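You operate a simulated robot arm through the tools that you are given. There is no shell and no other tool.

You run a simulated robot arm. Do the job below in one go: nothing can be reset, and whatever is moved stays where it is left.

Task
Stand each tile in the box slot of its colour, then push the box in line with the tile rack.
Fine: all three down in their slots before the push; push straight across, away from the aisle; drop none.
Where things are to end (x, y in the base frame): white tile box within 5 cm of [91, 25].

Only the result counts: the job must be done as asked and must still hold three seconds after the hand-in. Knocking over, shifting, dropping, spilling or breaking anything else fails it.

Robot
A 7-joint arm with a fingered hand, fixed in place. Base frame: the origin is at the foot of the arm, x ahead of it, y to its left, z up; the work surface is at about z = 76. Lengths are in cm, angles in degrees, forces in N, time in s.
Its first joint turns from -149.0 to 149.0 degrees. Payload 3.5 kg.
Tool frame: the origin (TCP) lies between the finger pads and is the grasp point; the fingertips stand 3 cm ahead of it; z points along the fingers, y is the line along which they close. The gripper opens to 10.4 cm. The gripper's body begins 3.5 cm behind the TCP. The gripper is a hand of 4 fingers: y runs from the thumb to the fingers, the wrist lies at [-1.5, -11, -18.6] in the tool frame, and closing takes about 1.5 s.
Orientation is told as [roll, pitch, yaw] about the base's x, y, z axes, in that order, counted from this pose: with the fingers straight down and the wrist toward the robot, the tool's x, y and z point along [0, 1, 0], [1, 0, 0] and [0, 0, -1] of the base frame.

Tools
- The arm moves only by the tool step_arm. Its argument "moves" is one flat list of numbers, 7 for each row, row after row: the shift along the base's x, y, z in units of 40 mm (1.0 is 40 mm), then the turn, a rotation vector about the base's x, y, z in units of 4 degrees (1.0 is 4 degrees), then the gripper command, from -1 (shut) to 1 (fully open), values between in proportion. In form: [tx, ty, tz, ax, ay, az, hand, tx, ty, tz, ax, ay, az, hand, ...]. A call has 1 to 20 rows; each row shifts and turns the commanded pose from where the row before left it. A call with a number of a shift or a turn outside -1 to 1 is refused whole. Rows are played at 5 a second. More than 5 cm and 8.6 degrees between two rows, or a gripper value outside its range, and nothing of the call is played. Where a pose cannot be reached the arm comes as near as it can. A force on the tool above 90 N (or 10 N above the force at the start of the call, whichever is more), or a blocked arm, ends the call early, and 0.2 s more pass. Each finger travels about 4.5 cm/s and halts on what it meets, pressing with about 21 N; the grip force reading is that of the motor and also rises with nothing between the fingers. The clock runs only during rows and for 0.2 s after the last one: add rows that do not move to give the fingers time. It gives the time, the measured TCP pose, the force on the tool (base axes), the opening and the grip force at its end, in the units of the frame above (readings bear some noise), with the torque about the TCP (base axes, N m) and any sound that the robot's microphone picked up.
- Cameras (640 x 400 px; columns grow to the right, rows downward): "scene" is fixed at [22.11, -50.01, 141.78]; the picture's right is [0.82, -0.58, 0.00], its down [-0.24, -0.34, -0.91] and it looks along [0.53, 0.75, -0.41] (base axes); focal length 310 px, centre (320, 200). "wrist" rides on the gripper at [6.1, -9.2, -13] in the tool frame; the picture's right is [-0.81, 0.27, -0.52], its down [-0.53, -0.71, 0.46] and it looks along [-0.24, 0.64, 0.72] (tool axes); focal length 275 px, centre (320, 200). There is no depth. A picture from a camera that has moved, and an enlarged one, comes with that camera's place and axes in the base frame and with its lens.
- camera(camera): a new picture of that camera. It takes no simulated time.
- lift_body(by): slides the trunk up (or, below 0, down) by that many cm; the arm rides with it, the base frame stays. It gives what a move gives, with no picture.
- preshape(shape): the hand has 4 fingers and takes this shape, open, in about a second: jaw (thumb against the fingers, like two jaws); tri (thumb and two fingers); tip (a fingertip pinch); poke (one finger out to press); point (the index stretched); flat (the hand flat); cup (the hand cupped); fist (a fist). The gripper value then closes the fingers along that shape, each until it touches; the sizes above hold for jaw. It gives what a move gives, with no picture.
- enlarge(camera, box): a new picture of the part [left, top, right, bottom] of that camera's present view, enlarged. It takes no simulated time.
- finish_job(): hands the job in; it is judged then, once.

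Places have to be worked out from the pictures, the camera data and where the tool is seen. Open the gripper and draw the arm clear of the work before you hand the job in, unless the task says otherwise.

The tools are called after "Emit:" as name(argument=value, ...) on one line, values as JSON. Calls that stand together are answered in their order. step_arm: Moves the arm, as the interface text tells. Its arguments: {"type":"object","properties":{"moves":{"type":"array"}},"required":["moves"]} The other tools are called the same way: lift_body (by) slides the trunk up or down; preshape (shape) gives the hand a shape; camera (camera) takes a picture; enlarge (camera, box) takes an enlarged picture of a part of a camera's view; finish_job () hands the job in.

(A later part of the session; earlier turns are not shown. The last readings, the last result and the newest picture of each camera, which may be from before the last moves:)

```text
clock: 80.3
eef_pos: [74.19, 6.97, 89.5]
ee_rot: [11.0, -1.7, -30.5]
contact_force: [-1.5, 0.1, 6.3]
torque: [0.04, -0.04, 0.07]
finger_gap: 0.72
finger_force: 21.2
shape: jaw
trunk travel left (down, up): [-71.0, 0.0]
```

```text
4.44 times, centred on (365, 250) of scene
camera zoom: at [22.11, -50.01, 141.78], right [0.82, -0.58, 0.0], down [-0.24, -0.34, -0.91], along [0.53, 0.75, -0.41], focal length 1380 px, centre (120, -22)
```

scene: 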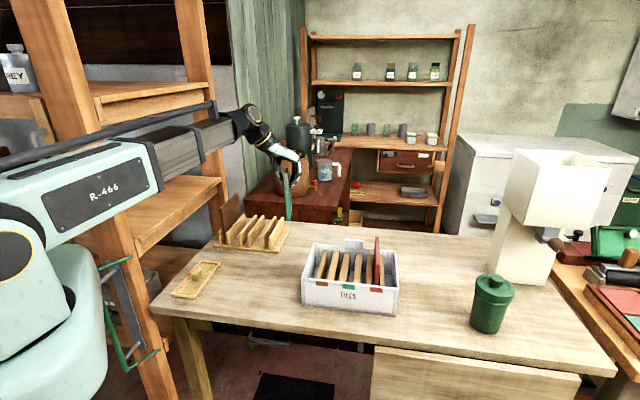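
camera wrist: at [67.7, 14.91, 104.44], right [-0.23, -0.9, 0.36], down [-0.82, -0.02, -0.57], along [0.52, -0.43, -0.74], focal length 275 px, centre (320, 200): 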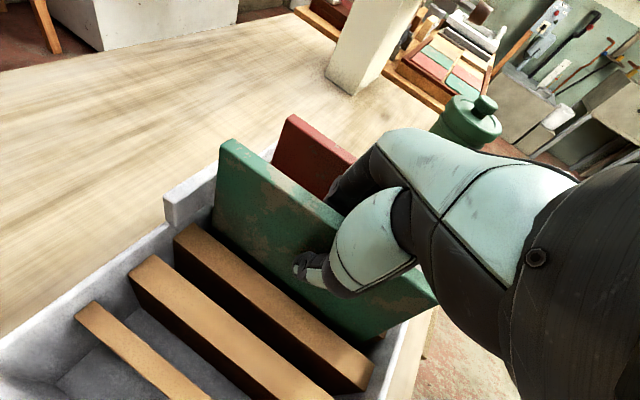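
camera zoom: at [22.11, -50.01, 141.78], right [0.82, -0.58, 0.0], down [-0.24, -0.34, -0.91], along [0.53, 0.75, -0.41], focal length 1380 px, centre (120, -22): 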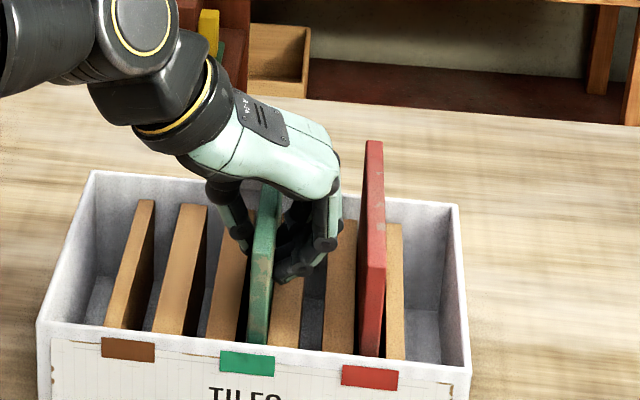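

A light +6 N shows something is touching. I zoom to compare green's top with red's, to see whether it is fully down.

Emit:
enlarge(camera="scene", box=[350, 235, 395, 275])

Emit:
enlarge(camera="wrist", box=[150, 100, 450, 350])

```text
10.00 times, centred on (372, 255) of scene
camera zoom: at [22.11, -50.01, 141.78], right [0.82, -0.58, 0.0], down [-0.24, -0.34, -0.91], along [0.53, 0.75, -0.41], focal length 3104 px, centre (-205, -350)
```

zoom: 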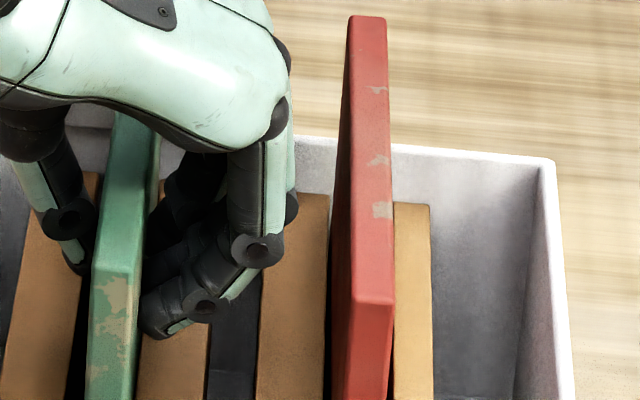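

```text
1.60 times, centred on (300, 225) of wrist
camera zoom: at [67.65, 14.93, 103.2], right [-0.23, -0.9, 0.36], down [-0.82, -0.02, -0.57], along [0.52, -0.43, -0.74], focal length 440 px, centre (352, 160)
```

zoom: 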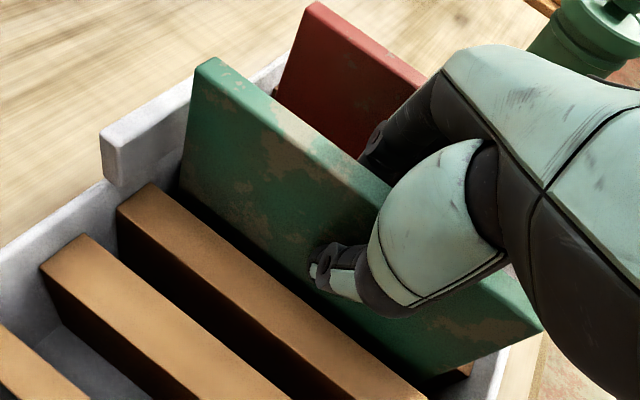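

Green's top is level with red's within about a millimetre, so it is standing on the floor. I release gently to the same 5 cm opening.

Emit:
step_arm(moves=[0, 0, 0.01, 0, 0, 0, -1, 0, 0, 0, 0, 0, 0, -0.7, 0, 0, 0, 0, 0, 0, -0.5, 0, 0, 0, 0, 0, 0, -0.3, 0, 0, 0, 0, 0, 0, -0.1, 0, 0, 0, 0, 0, 0, -0.1, 0, 0, 0, 0, 0, 0, -0.1])

Emit:
enlarge(camera="scene", box=[330, 205, 400, 295])

Emit:
camera(camera="wrist")

```text
clock: 82.0
eef_pos: [74.33, 7.02, 89.37]
ee_rot: [11.0, -1.6, -30.5]
contact_force: [-0.3, 0.0, 0.3]
torque: [0.0, -0.02, 0.02]
finger_gap: 4.62
finger_force: 0.0
shape: jaw
trunk travel left (down, up): [-71.0, 0.0]
```

```text
4.44 times, centred on (365, 250) of scene
camera zoom: at [22.11, -50.01, 141.78], right [0.82, -0.58, 0.0], down [-0.24, -0.34, -0.91], along [0.53, 0.75, -0.41], focal length 1380 px, centre (120, -22)
```

zoom: 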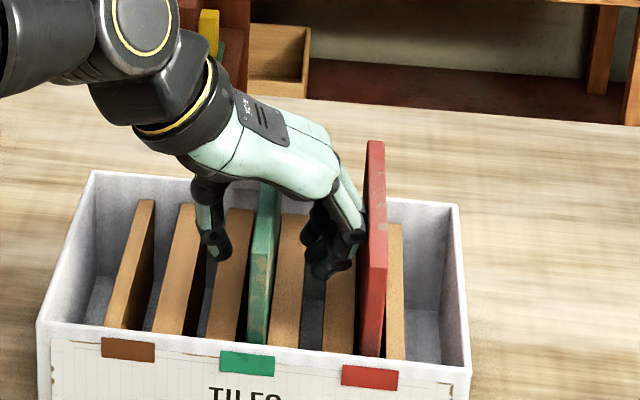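

```text
taken
camera wrist: at [67.72, 14.97, 103.15], right [-0.23, -0.9, 0.36], down [-0.82, -0.02, -0.57], along [0.52, -0.43, -0.74], focal length 275 px, centre (320, 200)
```

wrist: 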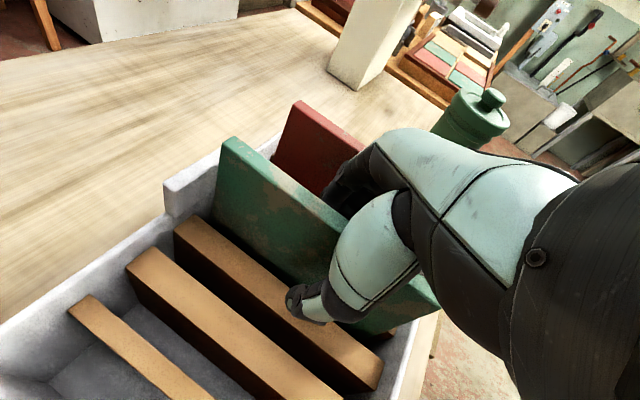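

Green stands in its slot, released. I rise straight up clear of the tiles and look.

Emit:
step_arm(moves=[0, 0, 0.3, 0, 0, 0, -0.1, 0, 0, 0.5, 0, 0, 0, -0.1, 0, 0, 0.8, 0, 0, 0, -0.1, 0, 0, 0.8, 0, 0, 0, -0.1, 0, 0, 0.8, 0, 0, 0, -0.1, 0, 0, 0.8, 0, 0, 0, -0.1, 0, 0, 0.6, 0, 0, 0, -0.1, 0, 0, 0, 0, 0, 0, -0.1])

Emit:
camera(camera="scene")

Emit:
enlarge(camera="scene", box=[280, 220, 420, 320])

```text
clock: 83.8
eef_pos: [73.88, 7.01, 107.79]
ee_rot: [11.0, -1.5, -30.6]
contact_force: [0.0, 0.3, 0.4]
torque: [-0.01, 0.03, 0.04]
finger_gap: 4.65
finger_force: 0.1
shape: jaw
trunk travel left (down, up): [-71.0, 0.0]
```

```text
taken
```

scene: 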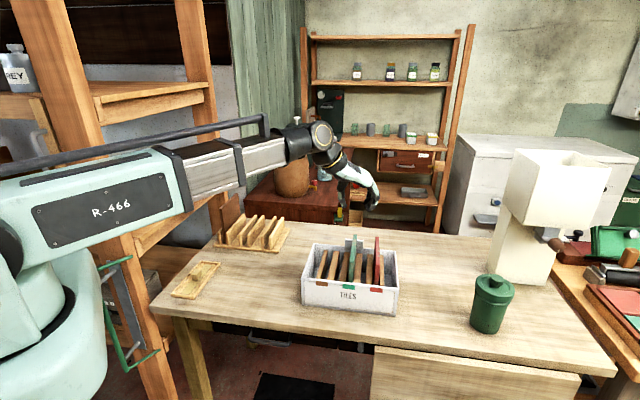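

```text
4.00 times, centred on (350, 270) of scene
camera zoom: at [22.11, -50.01, 141.78], right [0.82, -0.58, 0.0], down [-0.24, -0.34, -0.91], along [0.53, 0.75, -0.41], focal length 1242 px, centre (200, -80)
```

zoom: 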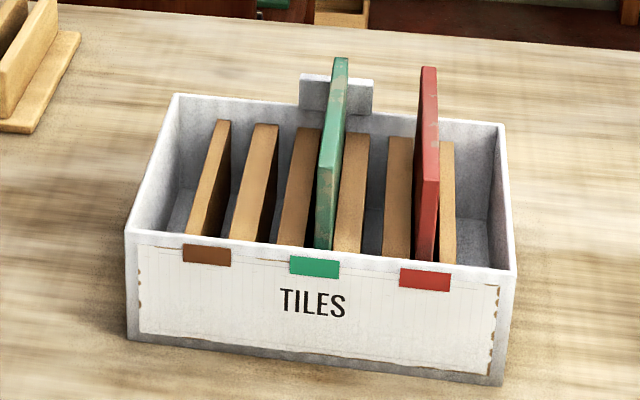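

Red and green both stand in their slots and the box is unmoved. For brown I use the reversed grasp at the rack, with the wrist away from the shelf, then turn back in free air before placing. First I go to the free area and remove the tilt.

Emit:
step_arm(moves=[-0.246, 0.893, 0, 0, 0, 0, -0.1, -0.246, 0.893, 0, 0, 0, 0, -0.1, -0.246, 0.893, 0, 0, 0, 0, -0.1, -0.246, 0.893, 0, 0, 0, 0, -0.1, -0.246, 0.893, 0, 0, 0, 0, -0.1, -0.246, 0.893, 0, 0, 0, 0, -0.1, -0.246, 0.893, 0, 0, 0, 0, -0.1, 0, 0, 0, -0.717, 0.577, 0, -0.1, 0, 0, 0, -0.717, 0.577, 0, -0.1, 0, 0, 0, -0.717, 0.577, 0, -0.1, 0, 0, 0, 0, 0, 1, -0.1, 0, 0, 0, 0, 0, 1, -0.1, 0, 0, 0, 0, 0, 1, -0.1, 0, 0, 0, 0, 0, 0, -0.1])

```text
clock: 86.8
eef_pos: [67.36, 31.97, 107.97]
ee_rot: [0.0, 0.0, -18.3]
contact_force: [0.3, -0.5, 0.5]
torque: [-0.01, 0.0, 0.03]
finger_gap: 4.67
finger_force: 0.0
shape: jaw
trunk travel left (down, up): [-71.0, 0.0]
```

The tilt is removed (0, 0, -18.3). I turn the hand to 143.3° in this free spot.

Emit:
step_arm(moves=[0, 0, 0, 0, 0, 1, -0.1, 0, 0, 0, 0, 0, 1, -0.1, 0, 0, 0, 0, 0, 1, -0.1, 0, 0, 0, 0, 0, 1, -0.1, 0, 0, 0, 0, 0, 1, -0.1, 0, 0, 0, 0, 0, 1, -0.1, 0, 0, 0, 0, 0, 1, -0.1, 0, 0, 0, 0, 0, 1, -0.1, 0, 0, 0, 0, 0, 1, -0.1, 0, 0, 0, 0, 0, 1, -0.1, 0, 0, 0, 0, 0, 1, -0.1, 0, 0, 0, 0, 0, 1, -0.1, 0, 0, 0, 0, 0, 1, -0.1, 0, 0, 0, 0, 0, 1, -0.1, 0, 0, 0, 0, 0, 1, -0.1, 0, 0, 0, 0, 0, 1, -0.1, 0, 0, 0, 0, 0, 1, -0.1, 0, 0, 0, 0, 0, 1, -0.1, 0, 0, 0, 0, 0, 1, -0.1, 0, 0, 0, 0, 0, 1, -0.1])

Emit:
step_arm(moves=[0, 0, 0, 0, 0, 1, -0.1, 0, 0, 0, 0, 0, 1, -0.1, 0, 0, 0, 0, 0, 1, -0.1, 0, 0, 0, 0, 0, 1, -0.1, 0, 0, 0, 0, 0, 1, -0.1, 0, 0, 0, 0, 0, 1, -0.1, 0, 0, 0, 0, 0, 1, -0.1, 0, 0, 0, 0, 0, 1, -0.1, 0, 0, 0, 0, 0, 1, -0.1, 0, 0, 0, 0, 0, 1, -0.1, 0, 0, 0, 0, 0, 1, -0.1, 0, 0, 0, 0, 0, 1, -0.1, 0, 0, 0, 0, 0, 1, -0.1, 0, 0, 0, 0, 0, 1, -0.1, 0, 0, 0, 0, 0, 1, -0.1, 0, 0, 0, 0, 0, 1, -0.1, 0, 0, 0, 0, 0, 1, -0.1, 0, 0, 0, 0, 0, 1, -0.1, 0, 0, 0, 0, 0, 1, -0.1, 0, 0, 0, 0, 0, 1, -0.1])

Emit:
camera(camera="scene")

```text
clock: 91.0
eef_pos: [67.23, 32.09, 107.69]
ee_rot: [0.0, 0.1, 61.7]
contact_force: [-0.1, -0.1, 0.1]
torque: [0.01, 0.01, -0.04]
finger_gap: 4.66
finger_force: 0.1
shape: jaw
trunk travel left (down, up): [-71.0, 0.0]
```

```text
clock: 95.2
eef_pos: [67.21, 32.17, 107.96]
ee_rot: [0.1, 0.0, 141.6]
contact_force: [0.4, 0.0, -0.1]
torque: [-0.02, 0.01, -0.01]
finger_gap: 4.64
finger_force: 0.1
shape: jaw
trunk travel left (down, up): [-71.0, 0.0]
```

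```text
taken
```

scene: 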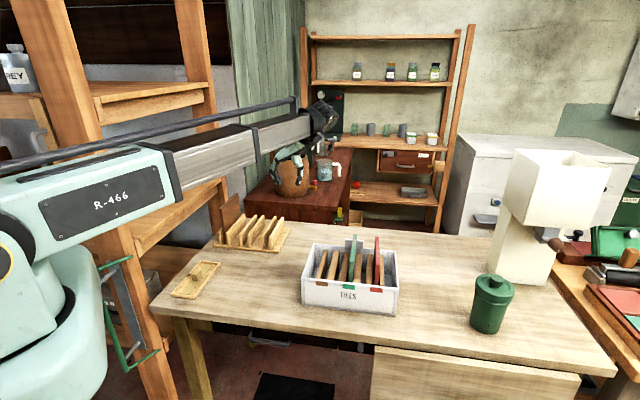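

Hand reversed and free. I move over brown at about (56.4, 59.9), opening to 6.5 cm and staying at z≈108, then check clearance to the shelf.

Emit:
step_arm(moves=[-0.338, 0.8675, 0, 0, 0, 0.4, 0.25, -0.338, 0.8675, 0, 0, 0, 0, 0.25, -0.338, 0.8675, 0, 0, 0, 0, 0.25, -0.338, 0.8675, 0, 0, 0, 0, 0.25, -0.338, 0.8675, 0, 0, 0, 0, 0.25, -0.338, 0.8675, 0, 0, 0, 0, 0.25, -0.338, 0.8675, 0, 0, 0, 0, 0.25, -0.338, 0.8675, 0, 0, 0, 0, 0.25, 0, 0, 0, 0, 0, 0, 0.25])

Emit:
camera(camera="wrist")

Emit:
enlarge(camera="scene", box=[170, 100, 310, 260])

```text
clock: 97.2
eef_pos: [56.9, 59.48, 107.73]
ee_rot: [0.0, 0.1, 143.2]
contact_force: [-0.8, 0.5, -0.5]
torque: [-0.02, 0.0, -0.01]
finger_gap: 6.46
finger_force: 0.0
shape: jaw
trunk travel left (down, up): [-71.0, 0.0]
```

```text
taken
camera wrist: at [60.52, 49.17, 120.74], right [0.27, 0.81, 0.52], down [0.89, 0.0, -0.46], along [-0.37, 0.58, -0.72], focal length 275 px, centre (320, 200)
```

wrist: 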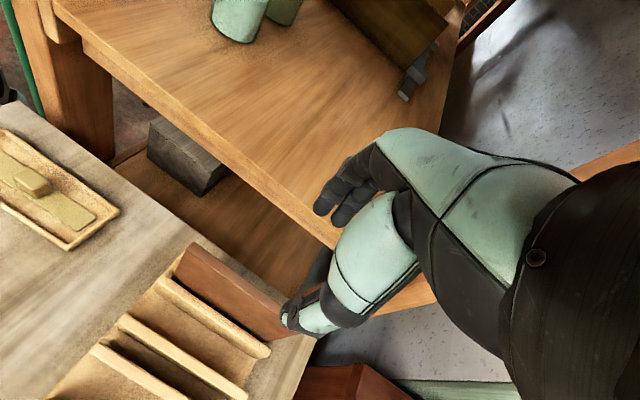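

```text
2.50 times, centred on (240, 180) of scene
camera zoom: at [22.11, -50.01, 141.78], right [0.82, -0.58, 0.0], down [-0.24, -0.34, -0.91], along [0.53, 0.75, -0.41], focal length 776 px, centre (520, 250)
```

zoom: 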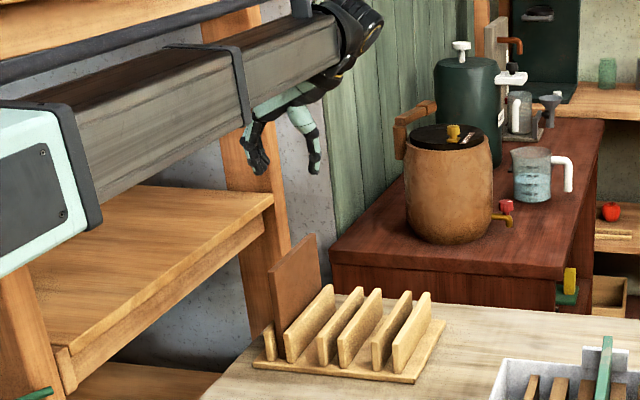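

Brown is at s≈-2.5 and TCP is 0.65 cm right of it. The shelf edge measures s≈-11.7, about 3 cm beyond the knuckles. I narrow the opening to ~5 cm, shift 0.65 cm left, and lower to z≈99.

Emit:
step_arm(moves=[-0.0575, 0.0575, 0, 0, 0, 0, -0.04, -0.0575, 0.0575, 0, 0, 0, 0, -0.04, 0, 0, -0.45, 0, 0, 0, -0.04, 0, 0, -0.45, 0, 0, 0, -0.04, 0, 0, -0.45, 0, 0, 0, -0.04, 0, 0, -0.45, 0, 0, 0, -0.04, 0, 0, -0.38, 0, 0, 0, -0.04, 0, 0, 0, 0, 0, 0, -0.04])

Emit:
camera(camera="wrist")

Emit:
enlarge(camera="scene", box=[200, 130, 300, 260])

```text
clock: 99.0
eef_pos: [56.18, 60.32, 99.14]
ee_rot: [0.0, 0.0, 143.1]
contact_force: [-1.3, 0.8, -0.8]
torque: [-0.02, 0.02, -0.01]
finger_gap: 5.03
finger_force: 0.1
shape: jaw
trunk travel left (down, up): [-71.0, 0.0]
```

```text
taken
camera wrist: at [59.88, 50.01, 112.15], right [0.26, 0.81, 0.52], down [0.89, 0.0, -0.46], along [-0.37, 0.58, -0.72], focal length 275 px, centre (320, 200)
```

wrist: 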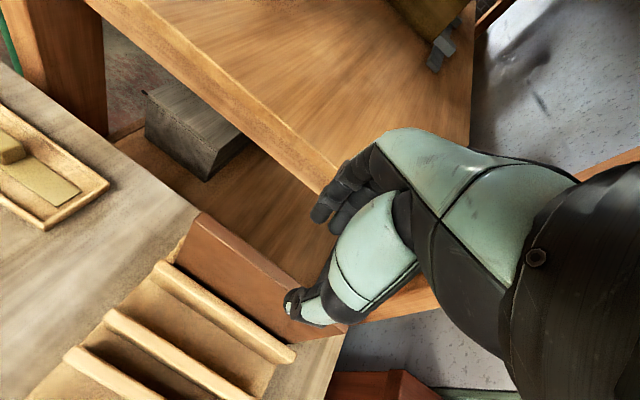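

```text
3.08 times, centred on (250, 195) of scene
camera zoom: at [22.11, -50.01, 141.78], right [0.82, -0.58, 0.0], down [-0.24, -0.34, -0.91], along [0.53, 0.75, -0.41], focal length 955 px, centre (535, 215)
```

zoom: 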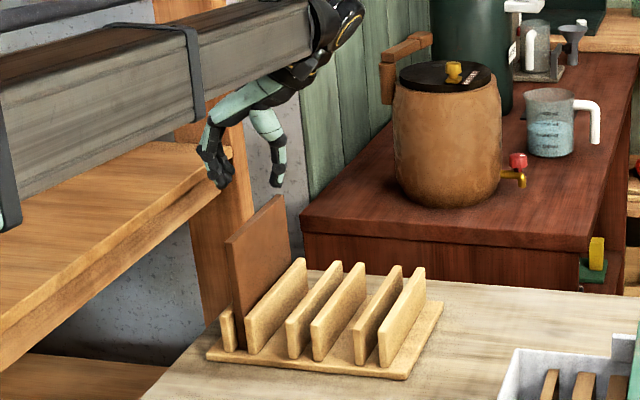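

Alignment with brown is good in both views. I lower to the grasp height with the fingers between tile and shelf.

Emit:
step_arm(moves=[0, 0, -0.4, 0, 0, 0, -0.04, 0, 0, -0.4, 0, 0, 0, -0.04, 0, 0, -0.4, 0, 0, 0, -0.04, 0, 0, -0.4, 0, 0, 0, -0.04, 0, 0, -0.4, 0, 0, 0, -0.04, 0, 0, -0.2, 0, 0, 0, -0.04, 0, 0, 0, 0, 0, 0, -0.04])

Emit:
camera(camera="wrist")

Emit:
enlarge(camera="scene", box=[200, 130, 300, 260])

```text
clock: 100.5
eef_pos: [55.95, 60.41, 90.27]
ee_rot: [-0.1, 0.0, 143.1]
contact_force: [-0.4, 0.7, -0.2]
torque: [0.0, 0.0, -0.01]
finger_gap: 5.04
finger_force: 0.1
shape: jaw
trunk travel left (down, up): [-71.0, 0.0]
```

```text
taken
camera wrist: at [59.64, 50.0, 103.29], right [0.27, 0.81, 0.52], down [0.89, 0.0, -0.46], along [-0.37, 0.58, -0.72], focal length 275 px, centre (320, 200)
```

wrist: 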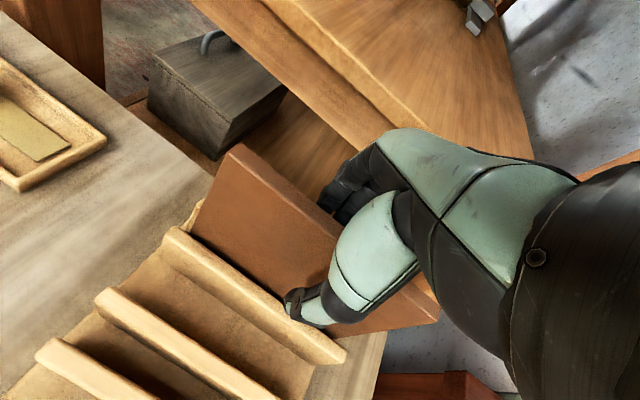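

```text
3.08 times, centred on (250, 195) of scene
camera zoom: at [22.11, -50.01, 141.78], right [0.82, -0.58, 0.0], down [-0.24, -0.34, -0.91], along [0.53, 0.75, -0.41], focal length 955 px, centre (535, 215)
```

zoom: 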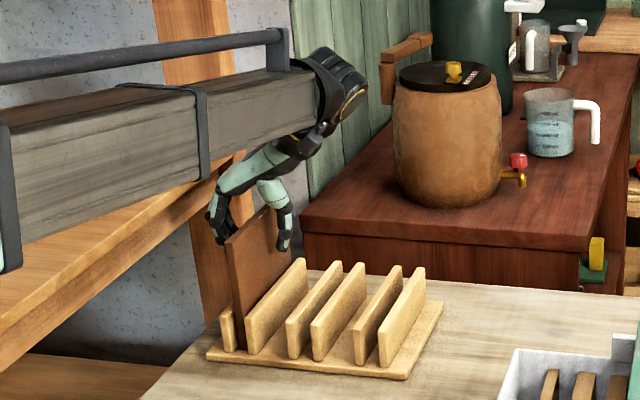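

Brown is straddled with no contact force. I close on it.

Emit:
step_arm(moves=[0, 0, 0, 0, 0, 0, -1, 0, 0, 0, 0, 0, 0, -1, 0, 0, 0, 0, 0, 0, -1, 0, 0, 0, 0, 0, 0, -1, 0, 0, 0, 0, 0, 0, -1, 0, 0, 0, 0, 0, 0, -1, 0, 0, 0, 0, 0, 0, -1, 0, 0, 0, 0, 0, 0, -1])

Emit:
enlarge(camera="scene", box=[200, 130, 300, 260])

```text
clock: 102.3
eef_pos: [56.06, 60.4, 90.2]
ee_rot: [0.0, 0.0, 143.2]
contact_force: [-0.4, 1.2, -0.6]
torque: [-0.03, -0.02, 0.06]
finger_gap: 0.66
finger_force: 21.7
shape: jaw
trunk travel left (down, up): [-71.0, 0.0]
```

```text
3.08 times, centred on (250, 195) of scene
camera zoom: at [22.11, -50.01, 141.78], right [0.82, -0.58, 0.0], down [-0.24, -0.34, -0.91], along [0.53, 0.75, -0.41], focal length 955 px, centre (535, 215)
```

zoom: 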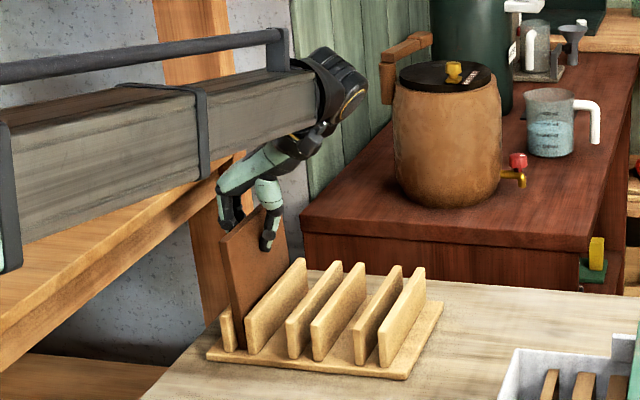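

Grip is good on brown. I lift slowly 4 cm, then up to about z=104.

Emit:
step_arm(moves=[0, 0, 0.2, 0, 0, 0, -1, 0, 0, 0.2, 0, 0, 0, -1, 0, 0, 0.2, 0, 0, 0, -1, 0, 0, 0.2, 0, 0, 0, -1, 0, 0, 0.2, 0, 0, 0, -1, 0, 0, 0, 0, 0, 0, -1])

Emit:
step_arm(moves=[0, 0, 0.35, 0, 0, 0, -1, 0, 0, 0.35, 0, 0, 0, -1, 0, 0, 0.35, 0, 0, 0, -1, 0, 0, 0.35, 0, 0, 0, -1, 0, 0, 0.35, 0, 0, 0, -1, 0, 0, 0.35, 0, 0, 0, -1, 0, 0, 0.35, 0, 0, 0, -1, 0, 0, 0, 0, 0, 0, -1])

Emit:
enlarge(camera="scene", box=[190, 100, 310, 260])

```text
clock: 103.8
eef_pos: [56.38, 60.25, 94.23]
ee_rot: [0.1, 0.0, 143.2]
contact_force: [0.2, 0.2, -3.5]
torque: [0.02, -0.01, 0.0]
finger_gap: 0.64
finger_force: 21.3
shape: jaw
trunk travel left (down, up): [-71.0, 0.0]
```

```text
clock: 105.5
eef_pos: [55.92, 60.12, 104.05]
ee_rot: [0.2, 0.0, 143.2]
contact_force: [0.6, -0.2, -4.2]
torque: [0.02, 0.0, -0.01]
finger_gap: 0.66
finger_force: 21.0
shape: jaw
trunk travel left (down, up): [-71.0, 0.0]
```

```text
2.50 times, centred on (250, 180) of scene
camera zoom: at [22.11, -50.01, 141.78], right [0.82, -0.58, 0.0], down [-0.24, -0.34, -0.91], along [0.53, 0.75, -0.41], focal length 776 px, centre (495, 250)
```

zoom: 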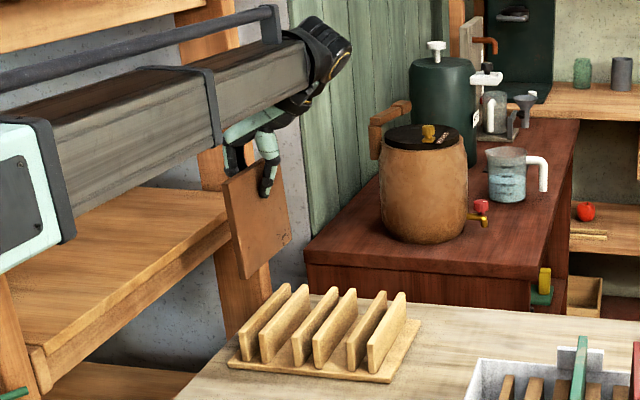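

Brown is clear of the rack. I carry it to the free area at about (67, 32, 108).

Emit:
step_arm(moves=[0.2775, -0.703, 0, 0, 0, 0, -1, 0.2775, -0.703, 0, 0, 0, 0, -1, 0.2775, -0.703, 0.1, 0, 0, 0, -1, 0.2775, -0.703, 0.1, 0, 0, 0, -1, 0.2775, -0.703, 0.15, 0, 0, 0, -1, 0.2775, -0.703, 0.15, 0, 0, 0, -1, 0.2775, -0.703, 0.15, 0, 0, 0, -1, 0.2775, -0.703, 0.15, 0, 0, 0, -1, 0.2775, -0.703, 0.15, 0, 0, 0, -1, 0.2775, -0.703, 0, 0, 0, 0, -1, 0, 0, 0, 0, 0, 0, -1])

Emit:
camera(camera="scene")

```text
clock: 108.0
eef_pos: [67.33, 32.14, 107.79]
ee_rot: [0.1, 0.0, 143.2]
contact_force: [-0.2, -0.4, -3.3]
torque: [0.02, 0.01, -0.03]
finger_gap: 0.63
finger_force: 20.4
shape: jaw
trunk travel left (down, up): [-71.0, 0.0]
```

```text
taken
```

scene: 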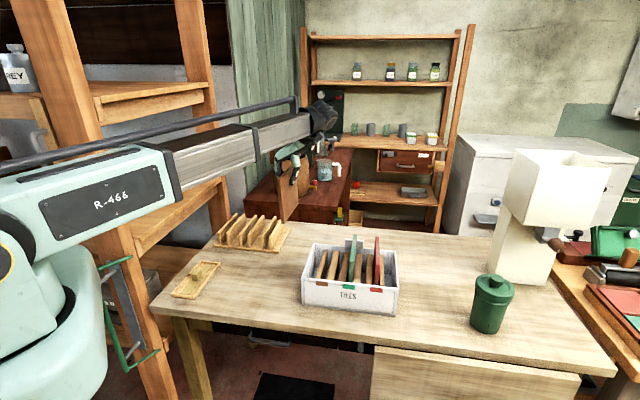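

Brown is in free air and the other tiles are untouched. I turn the hand back 180° here.

Emit:
step_arm(moves=[0, 0, 0, 0, 0, -1, -1, 0, 0, 0, 0, 0, -1, -1, 0, 0, 0, 0, 0, -1, -1, 0, 0, 0, 0, 0, -1, -1, 0, 0, 0, 0, 0, -1, -1, 0, 0, 0, 0, 0, -1, -1, 0, 0, 0, 0, 0, -1, -1, 0, 0, 0, 0, 0, -1, -1, 0, 0, 0, 0, 0, -1, -1, 0, 0, 0, 0, 0, -1, -1, 0, 0, 0, 0, 0, -1, -1, 0, 0, 0, 0, 0, -1, -1, 0, 0, 0, 0, 0, -1, -1, 0, 0, 0, 0, 0, -1, -1, 0, 0, 0, 0, 0, -1, -1, 0, 0, 0, 0, 0, -1, -1, 0, 0, 0, 0, 0, -1, -1, 0, 0, 0, 0, 0, -1, -1, 0, 0, 0, 0, 0, -1, -1, 0, 0, 0, 0, 0, -1, -1])

Emit:
step_arm(moves=[0, 0, 0, 0, 0, -1, -1, 0, 0, 0, 0, 0, -1, -1, 0, 0, 0, 0, 0, -1, -1, 0, 0, 0, 0, 0, -1, -1, 0, 0, 0, 0, 0, -1, -1, 0, 0, 0, 0, 0, -1, -1, 0, 0, 0, 0, 0, -1, -1, 0, 0, 0, 0, 0, -1, -1, 0, 0, 0, 0, 0, -1, -1, 0, 0, 0, 0, 0, -1, -1, 0, 0, 0, 0, 0, -1, -1, 0, 0, 0, 0, 0, -1, -1, 0, 0, 0, 0, 0, -1, -1, 0, 0, 0, 0, 0, -1, -1, 0, 0, 0, 0, 0, -1, -1, 0, 0, 0, 0, 0, -1, -1, 0, 0, 0, 0, 0, -1, -1, 0, 0, 0, 0, 0, -1, -1, 0, 0, 0, 0, 0, -1, -1, 0, 0, 0, 0, 0, -1, -1])

Emit:
step_arm(moves=[0, 0, 0, 0, 0, -1, -1, 0, 0, 0, 0, 0, -1, -1, 0, 0, 0, 0, 0, -1, -1, 0, 0, 0, 0, 0, -1, -1, 0, 0, 0, 0, 0, -1, -1, 0, 0, 0, 0, 0, 0, -1])

Emit:
camera(camera="wrist")

```text
clock: 112.2
eef_pos: [67.17, 32.04, 107.86]
ee_rot: [0.0, 0.0, 63.3]
contact_force: [0.5, 0.5, -3.8]
torque: [-0.02, -0.03, -0.04]
finger_gap: 0.63
finger_force: 20.8
shape: jaw
trunk travel left (down, up): [-71.0, 0.0]
```

```text
clock: 116.3
eef_pos: [67.05, 32.17, 107.87]
ee_rot: [0.0, 0.0, -17.0]
contact_force: [0.2, -1.1, -4.5]
torque: [-0.02, 0.02, -0.05]
finger_gap: 0.64
finger_force: 21.0
shape: jaw
trunk travel left (down, up): [-71.0, 0.0]
```

```text
clock: 117.8
eef_pos: [67.18, 32.06, 107.86]
ee_rot: [-0.1, 0.0, -36.8]
contact_force: [-0.4, -0.6, -4.2]
torque: [-0.01, 0.01, -0.01]
finger_gap: 0.64
finger_force: 21.0
shape: jaw
trunk travel left (down, up): [-71.0, 0.0]
```

```text
taken
camera wrist: at [63.47, 42.54, 120.93], right [-0.27, -0.81, 0.52], down [-0.89, 0.0, -0.46], along [0.37, -0.58, -0.72], focal length 275 px, centre (320, 200)
```

wrist: 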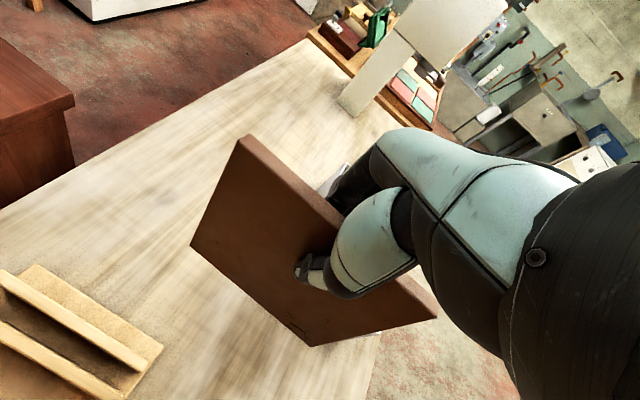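

Brown hangs upright with about 4° of yaw relative to the slots. I correct +4° and carry it to above the brown slot at about (69.4, 12.7).

Emit:
step_arm(moves=[0, 0, 0, 0, 0, 0.5, -1, 0, 0, 0, 0, 0, 0.5, -1, 0.0456, -0.404, 0, 0, 0, 0, -1, 0.0912, -0.808, 0, 0, 0, 0, -1, 0.0912, -0.808, 0, 0, 0, 0, -1, 0.0912, -0.808, 0, 0, 0, 0, -1, 0.0912, -0.808, 0, 0, 0, 0, -1, 0.0912, -0.808, 0, 0, 0, 0, -1, 0.0456, -0.404, 0, 0, 0, 0, -1, 0, 0, 0, 0, 0, 0, -1])

Emit:
enlarge(camera="scene", box=[300, 195, 400, 295])

Emit:
enlarge(camera="wrist", box=[60, 120, 460, 400])

```text
clock: 120.0
eef_pos: [69.51, 12.71, 107.68]
ee_rot: [0.0, 0.0, -32.8]
contact_force: [-0.2, -0.8, -3.3]
torque: [-0.04, 0.01, -0.01]
finger_gap: 0.62
finger_force: 21.0
shape: jaw
trunk travel left (down, up): [-71.0, 0.0]
```

```text
4.00 times, centred on (350, 245) of scene
camera zoom: at [22.11, -50.01, 141.78], right [0.82, -0.58, 0.0], down [-0.24, -0.34, -0.91], along [0.53, 0.75, -0.41], focal length 1242 px, centre (200, 20)
```

zoom: 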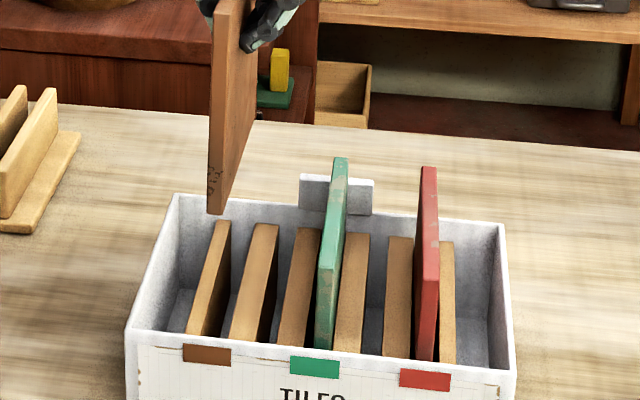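

```text
1.43 times, centred on (260, 260) of wrist
camera zoom: at [65.07, 22.99, 120.82], right [-0.21, -0.83, 0.52], down [-0.89, -0.06, -0.46], along [0.41, -0.55, -0.72], focal length 393 px, centre (406, 114)
```

zoom: 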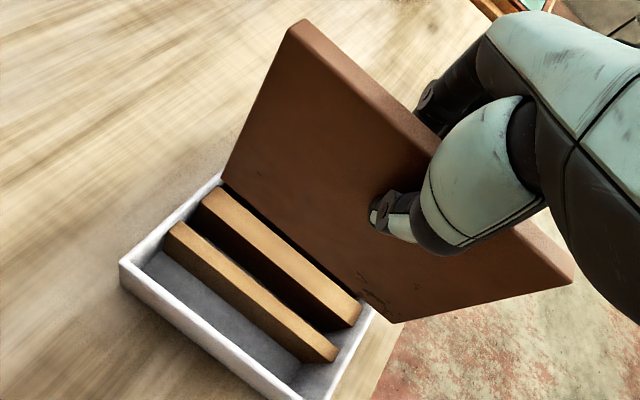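

I zoom in to compare brown's bottom edge with its slot.

Emit:
enlarge(camera="scene", box=[325, 240, 375, 290])

Emit:
enlarge(camera="wrist", box=[130, 220, 370, 400])

```text
8.00 times, centred on (350, 265) of scene
camera zoom: at [22.11, -50.01, 141.78], right [0.82, -0.58, 0.0], down [-0.24, -0.34, -0.91], along [0.53, 0.75, -0.41], focal length 2483 px, centre (80, -320)
```

zoom: 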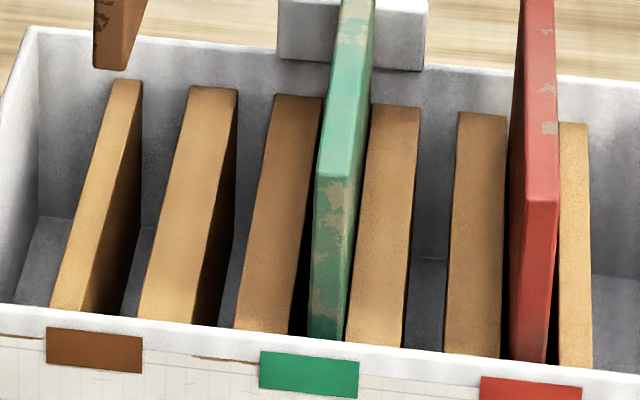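

```text
2.22 times, centred on (250, 310) of wrist
camera zoom: at [65.07, 22.99, 120.82], right [-0.21, -0.83, 0.52], down [-0.89, -0.06, -0.46], along [0.41, -0.55, -0.72], focal length 612 px, centre (476, -44)
```

zoom: 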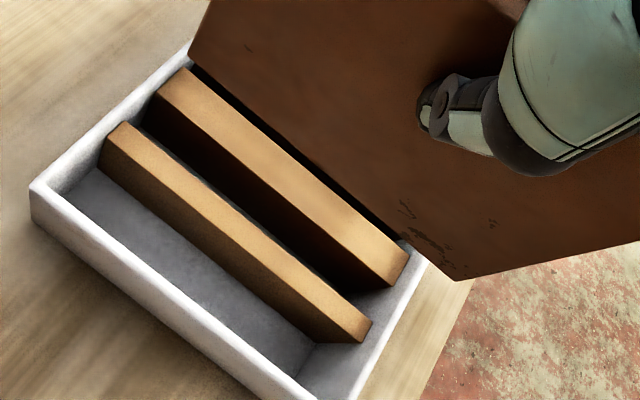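

The scene view shows brown nearly centred over its slot and parallel to it. I trim +0.1 cm and lower to just above the dividers.

Emit:
step_arm(moves=[0.018, -0.018, -0.33, 0, 0, 0, -1, 0, 0, -0.33, 0, 0, 0, -1, 0, 0, -0.33, 0, 0, 0, -1, 0, 0, -0.33, 0, 0, 0, -1, 0, 0, -0.33, 0, 0, 0, -1, 0, 0, -0.33, 0, 0, 0, -1, 0, 0, 0, 0, 0, 0, -1])

Emit:
enlarge(camera="scene", box=[325, 240, 375, 290])

Emit:
enlarge(camera="wrist", box=[130, 200, 390, 400])

```text
clock: 121.5
eef_pos: [69.49, 12.49, 100.0]
ee_rot: [0.0, 0.1, -32.9]
contact_force: [-0.4, -0.4, -3.3]
torque: [0.04, -0.03, 0.0]
finger_gap: 0.64
finger_force: 21.6
shape: jaw
trunk travel left (down, up): [-71.0, 0.0]
```

```text
8.00 times, centred on (350, 265) of scene
camera zoom: at [22.11, -50.01, 141.78], right [0.82, -0.58, 0.0], down [-0.24, -0.34, -0.91], along [0.53, 0.75, -0.41], focal length 2483 px, centre (80, -320)
```

zoom: 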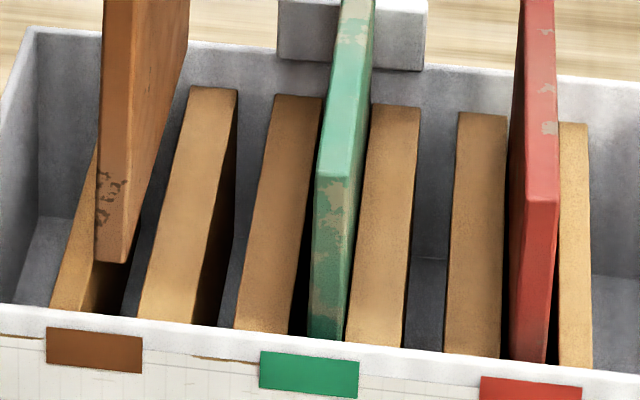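

```text
2.00 times, centred on (260, 300) of wrist
camera zoom: at [64.93, 22.65, 113.07], right [-0.21, -0.83, 0.52], down [-0.89, -0.06, -0.46], along [0.41, -0.55, -0.72], focal length 551 px, centre (440, 0)
```

zoom: 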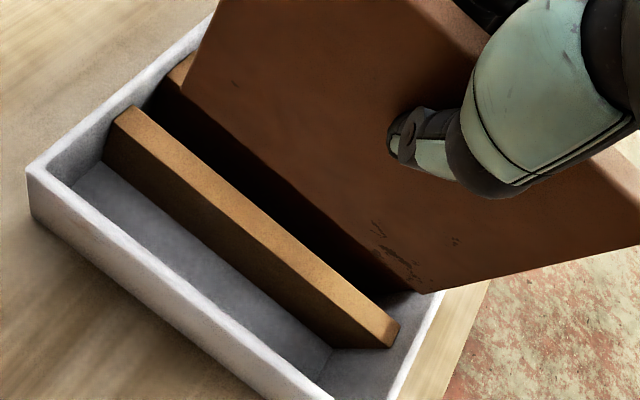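

The cameras disagree by a few millimetres on brown's offset, and for the first two tiles the wrist view proved the more accurate. I zoom in on the wrist view for a precise reading.

Emit:
enlarge(camera="wrist", box=[180, 210, 260, 290])

Emit:
enlarge(camera="wrist", box=[270, 290, 350, 370])

Emit:
enlarge(camera="scene", box=[325, 260, 350, 285])

```text
5.00 times, centred on (220, 250) of wrist
camera zoom: at [64.93, 22.65, 113.07], right [-0.21, -0.83, 0.52], down [-0.89, -0.06, -0.46], along [0.41, -0.55, -0.72], focal length 1376 px, centre (820, -50)
```

zoom: 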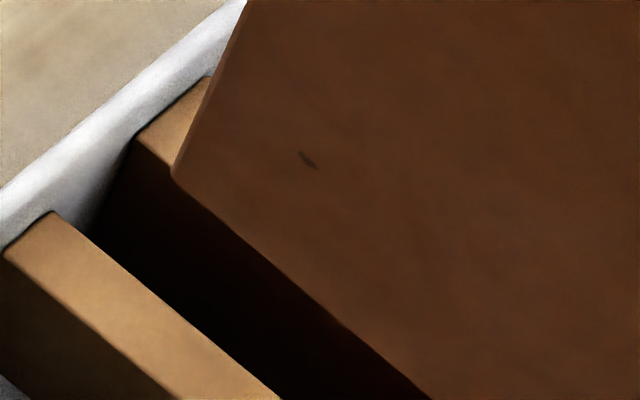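

```text
5.00 times, centred on (310, 330) of wrist
camera zoom: at [64.93, 22.65, 113.07], right [-0.21, -0.83, 0.52], down [-0.89, -0.06, -0.46], along [0.41, -0.55, -0.72], focal length 1376 px, centre (370, -450)
```

zoom: 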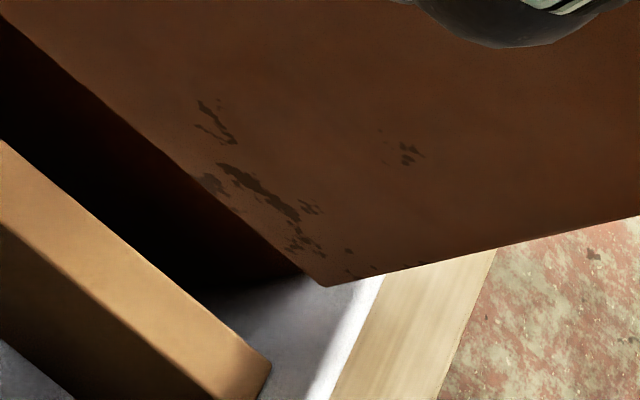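

```text
16.00 times, centred on (338, 272) of scene
camera zoom: at [22.11, -50.01, 141.78], right [0.82, -0.58, 0.0], down [-0.24, -0.34, -0.91], along [0.53, 0.75, -0.41], focal length 4966 px, centre (40, -960)
```

zoom: 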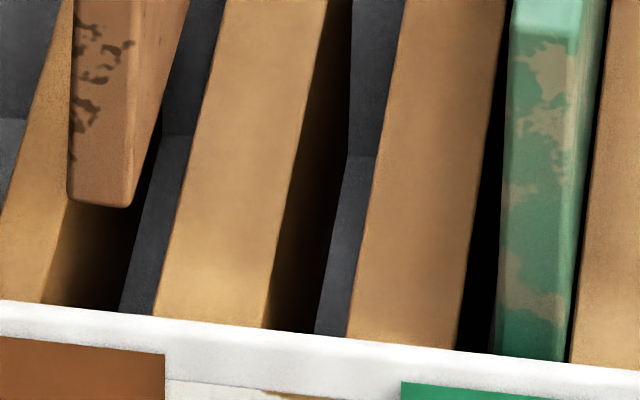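

Refined readings say brown is 0.1–0.3 cm too far right and parallel within half a degree. I trim 0.2 cm left and lower slowly into the slot.

Emit:
step_arm(moves=[-0.035, 0.035, 0, 0, 0, 0, -1, 0, 0, -0.15, 0, 0, 0, -1, 0, 0, -0.15, 0, 0, 0, -1, 0, 0, -0.15, 0, 0, 0, -1, 0, 0, -0.15, 0, 0, 0, -1, 0, 0, -0.15, 0, 0, 0, -1, 0, 0, 0, 0, 0, 0, -1])

Emit:
enlarge(camera="scene", box=[325, 240, 375, 290])

Emit:
camera(camera="wrist")

```text
clock: 123.2
eef_pos: [69.32, 12.68, 96.84]
ee_rot: [0.0, 0.1, -32.7]
contact_force: [0.6, 0.5, -3.4]
torque: [-0.02, -0.01, 0.02]
finger_gap: 0.65
finger_force: 21.0
shape: jaw
trunk travel left (down, up): [-71.0, 0.0]
```

```text
8.00 times, centred on (350, 265) of scene
camera zoom: at [22.11, -50.01, 141.78], right [0.82, -0.58, 0.0], down [-0.24, -0.34, -0.91], along [0.53, 0.75, -0.41], focal length 2483 px, centre (80, -320)
```

zoom: 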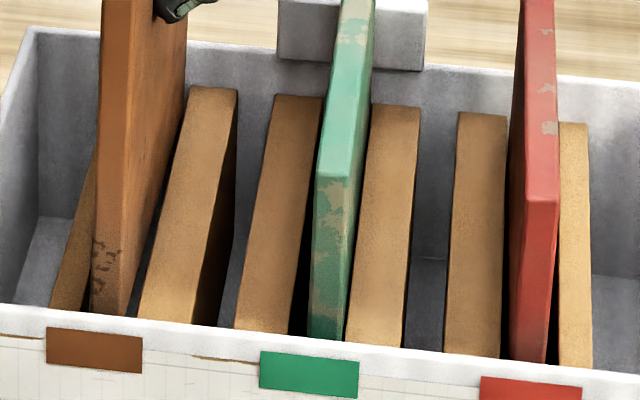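

```text
taken
camera wrist: at [64.86, 22.8, 110.07], right [-0.21, -0.83, 0.52], down [-0.89, -0.06, -0.46], along [0.41, -0.55, -0.72], focal length 275 px, centre (320, 200)
```

wrist: 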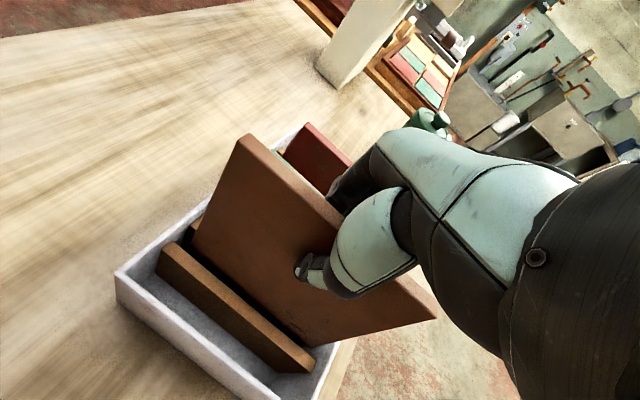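

Brown is entering its slot cleanly with no force. I keep lowering 4 cm.

Emit:
step_arm(moves=[0, 0, -0.17, 0, 0, 0, -1, 0, 0, -0.17, 0, 0, 0, -1, 0, 0, -0.17, 0, 0, 0, -1, 0, 0, -0.17, 0, 0, 0, -1, 0, 0, -0.17, 0, 0, 0, -1, 0, 0, -0.17, 0, 0, 0, -1, 0, 0, 0, 0, 0, 0, -1])

Emit:
enlarge(camera="scene", box=[310, 205, 390, 295])

```text
clock: 124.8
eef_pos: [69.24, 12.76, 92.63]
ee_rot: [0.0, -0.1, -32.8]
contact_force: [0.2, 0.2, -3.7]
torque: [-0.03, 0.02, 0.03]
finger_gap: 0.63
finger_force: 20.4
shape: jaw
trunk travel left (down, up): [-71.0, 0.0]
```

```text
4.44 times, centred on (350, 250) of scene
camera zoom: at [22.11, -50.01, 141.78], right [0.82, -0.58, 0.0], down [-0.24, -0.34, -0.91], along [0.53, 0.75, -0.41], focal length 1380 px, centre (187, -22)
```

zoom: 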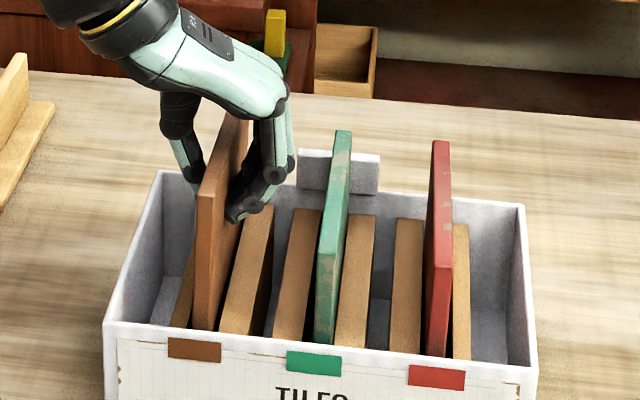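

Good, still free. I go down another 2.4 cm in small steps, then fine.

Emit:
step_arm(moves=[0, 0, -0.1, 0, 0, 0, -1, 0, 0, -0.1, 0, 0, 0, -1, 0, 0, -0.1, 0, 0, 0, -1, 0, 0, -0.1, 0, 0, 0, -1, 0, 0, -0.1, 0, 0, 0, -1, 0, 0, -0.1, 0, 0, 0, -1, 0, 0, 0, 0, 0, 0, -1])

Emit:
enlarge(camera="scene", box=[310, 205, 390, 295])

```text
clock: 126.3
eef_pos: [69.12, 12.74, 90.31]
ee_rot: [0.0, 0.0, -32.9]
contact_force: [-0.7, 0.3, -3.9]
torque: [0.0, 0.01, -0.02]
finger_gap: 0.65
finger_force: 21.2
shape: jaw
trunk travel left (down, up): [-71.0, 0.0]
```

```text
4.44 times, centred on (350, 250) of scene
camera zoom: at [22.11, -50.01, 141.78], right [0.82, -0.58, 0.0], down [-0.24, -0.34, -0.91], along [0.53, 0.75, -0.41], focal length 1380 px, centre (187, -22)
```

zoom: 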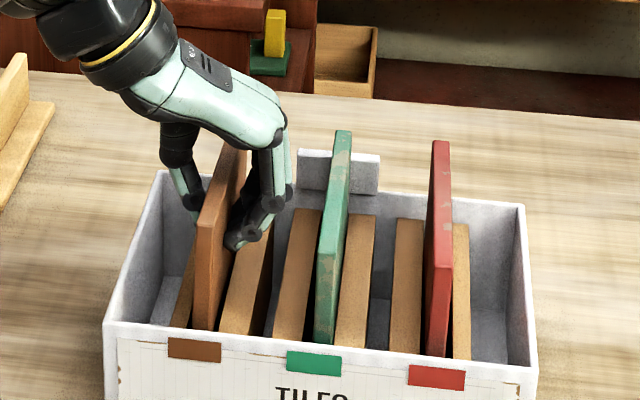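

Brown's top is still about 1 cm above the seated level. I continue in 0.2 cm steps until contact.

Emit:
step_arm(moves=[0, 0, -0.05, 0, 0, 0, -1, 0, 0, -0.05, 0, 0, 0, -1, 0, 0, -0.05, 0, 0, 0, -1, 0, 0, -0.05, 0, 0, 0, -1, 0, 0, 0, 0, 0, 0, -1])

```text
clock: 127.5
eef_pos: [69.23, 12.71, 89.61]
ee_rot: [0.1, 0.0, -32.8]
contact_force: [-0.8, -0.1, -0.7]
torque: [0.02, -0.05, -0.02]
finger_gap: 0.64
finger_force: 20.9
shape: jaw
trunk travel left (down, up): [-71.0, 0.0]
```

The weight is beginning to come off (-0.7 N), so the bottom is touching. I lower 0.15 cm more to confirm it is resting.

Emit:
step_arm(moves=[0, 0, -0.04, 0, 0, 0, -1, 0, 0, 0, 0, 0, 0, -1])

Emit:
enlarge(camera="scene", box=[310, 205, 390, 295])

```text
clock: 128.2
eef_pos: [69.1, 12.72, 89.56]
ee_rot: [0.1, -0.1, -32.8]
contact_force: [0.4, 0.7, 8.9]
torque: [0.01, -0.02, 0.05]
finger_gap: 0.67
finger_force: 21.2
shape: jaw
trunk travel left (down, up): [-71.0, 0.0]
```

```text
4.44 times, centred on (350, 250) of scene
camera zoom: at [22.11, -50.01, 141.78], right [0.82, -0.58, 0.0], down [-0.24, -0.34, -0.91], along [0.53, 0.75, -0.41], focal length 1380 px, centre (187, -22)
```

zoom: 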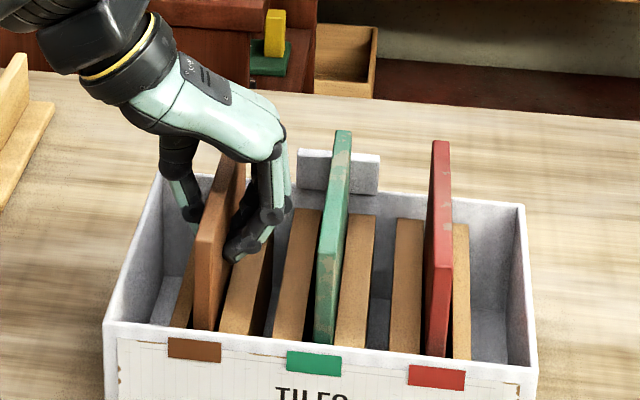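

The floor now carries the tile (+9 N), and brown's top is level with the others. I release gently.

Emit:
step_arm(moves=[0, 0, 0.02, 0, 0, 0, -1, 0, 0, 0, 0, 0, 0, -0.7, 0, 0, 0, 0, 0, 0, -0.5, 0, 0, 0, 0, 0, 0, -0.3, 0, 0, 0, 0, 0, 0, -0.1, 0, 0, 0, 0, 0, 0, -0.1, 0, 0, 0, 0, 0, 0, -0.1])

Emit:
enlarge(camera="scene", box=[310, 205, 390, 295])

Emit:
camera(camera="wrist")

```text
clock: 129.8
eef_pos: [69.23, 12.84, 89.59]
ee_rot: [0.0, 0.0, -32.8]
contact_force: [-0.2, 0.2, 1.3]
torque: [-0.02, 0.0, 0.01]
finger_gap: 4.64
finger_force: 0.0
shape: jaw
trunk travel left (down, up): [-71.0, 0.0]
```

```text
4.44 times, centred on (350, 250) of scene
camera zoom: at [22.11, -50.01, 141.78], right [0.82, -0.58, 0.0], down [-0.24, -0.34, -0.91], along [0.53, 0.75, -0.41], focal length 1380 px, centre (187, -22)
```

zoom: 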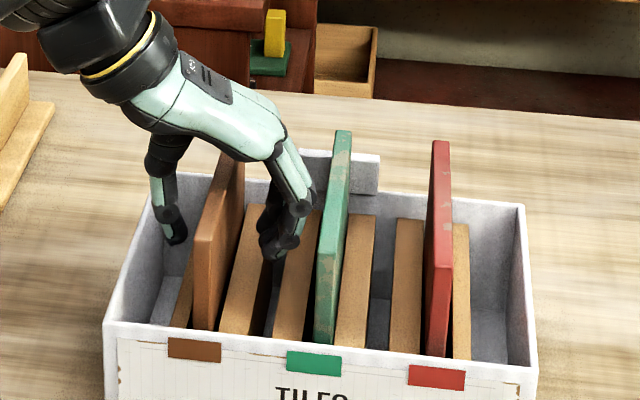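

```text
taken
camera wrist: at [64.76, 22.96, 102.68], right [-0.21, -0.83, 0.52], down [-0.89, -0.06, -0.46], along [0.41, -0.55, -0.72], focal length 275 px, centre (320, 200)
```

wrist: 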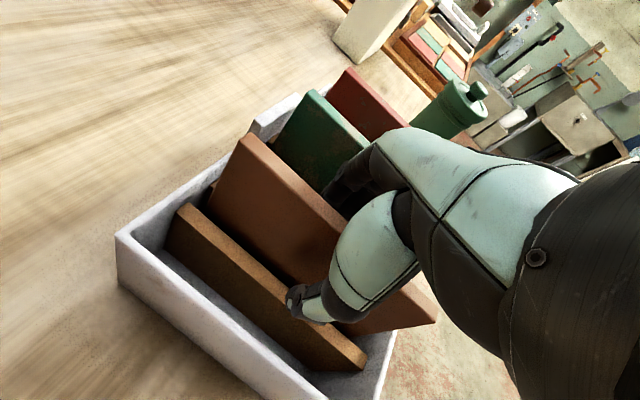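

All three tiles stand in their slots. I rise straight up and confirm before planning the push.

Emit:
step_arm(moves=[0, 0, 0.3, 0, 0, 0, -0.1, 0, 0, 0.5, 0, 0, 0, -0.1, 0, 0, 0.8, 0, 0, 0, -0.1, 0, 0, 0.8, 0, 0, 0, -0.1, 0, 0, 0.8, 0, 0, 0, -0.1, 0, 0, 0.8, 0, 0, 0, -0.1, 0, 0, 0.6, 0, 0, 0, -0.1, 0, 0, 0, 0, 0, 0, -0.1])

Emit:
enlarge(camera="scene", box=[280, 220, 420, 320])

Emit:
camera(camera="wrist")

```text
clock: 131.6
eef_pos: [69.24, 12.8, 108.11]
ee_rot: [0.1, 0.0, -32.8]
contact_force: [0.5, 0.4, 0.1]
torque: [-0.05, 0.0, 0.01]
finger_gap: 4.66
finger_force: 0.1
shape: jaw
trunk travel left (down, up): [-71.0, 0.0]
```

```text
4.00 times, centred on (350, 270) of scene
camera zoom: at [22.11, -50.01, 141.78], right [0.82, -0.58, 0.0], down [-0.24, -0.34, -0.91], along [0.53, 0.75, -0.41], focal length 1242 px, centre (200, -80)
```

zoom: 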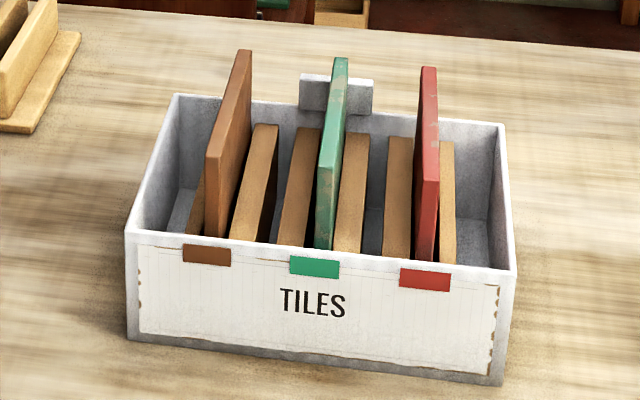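

```text
taken
camera wrist: at [64.78, 23.01, 121.24], right [-0.21, -0.83, 0.52], down [-0.89, -0.06, -0.46], along [0.41, -0.55, -0.72], focal length 275 px, centre (320, 200)
```

wrist: 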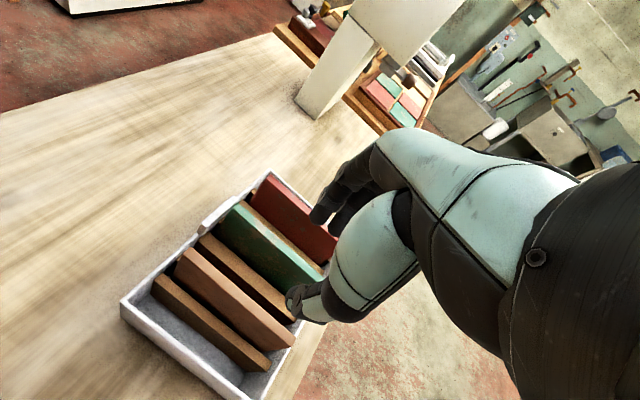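

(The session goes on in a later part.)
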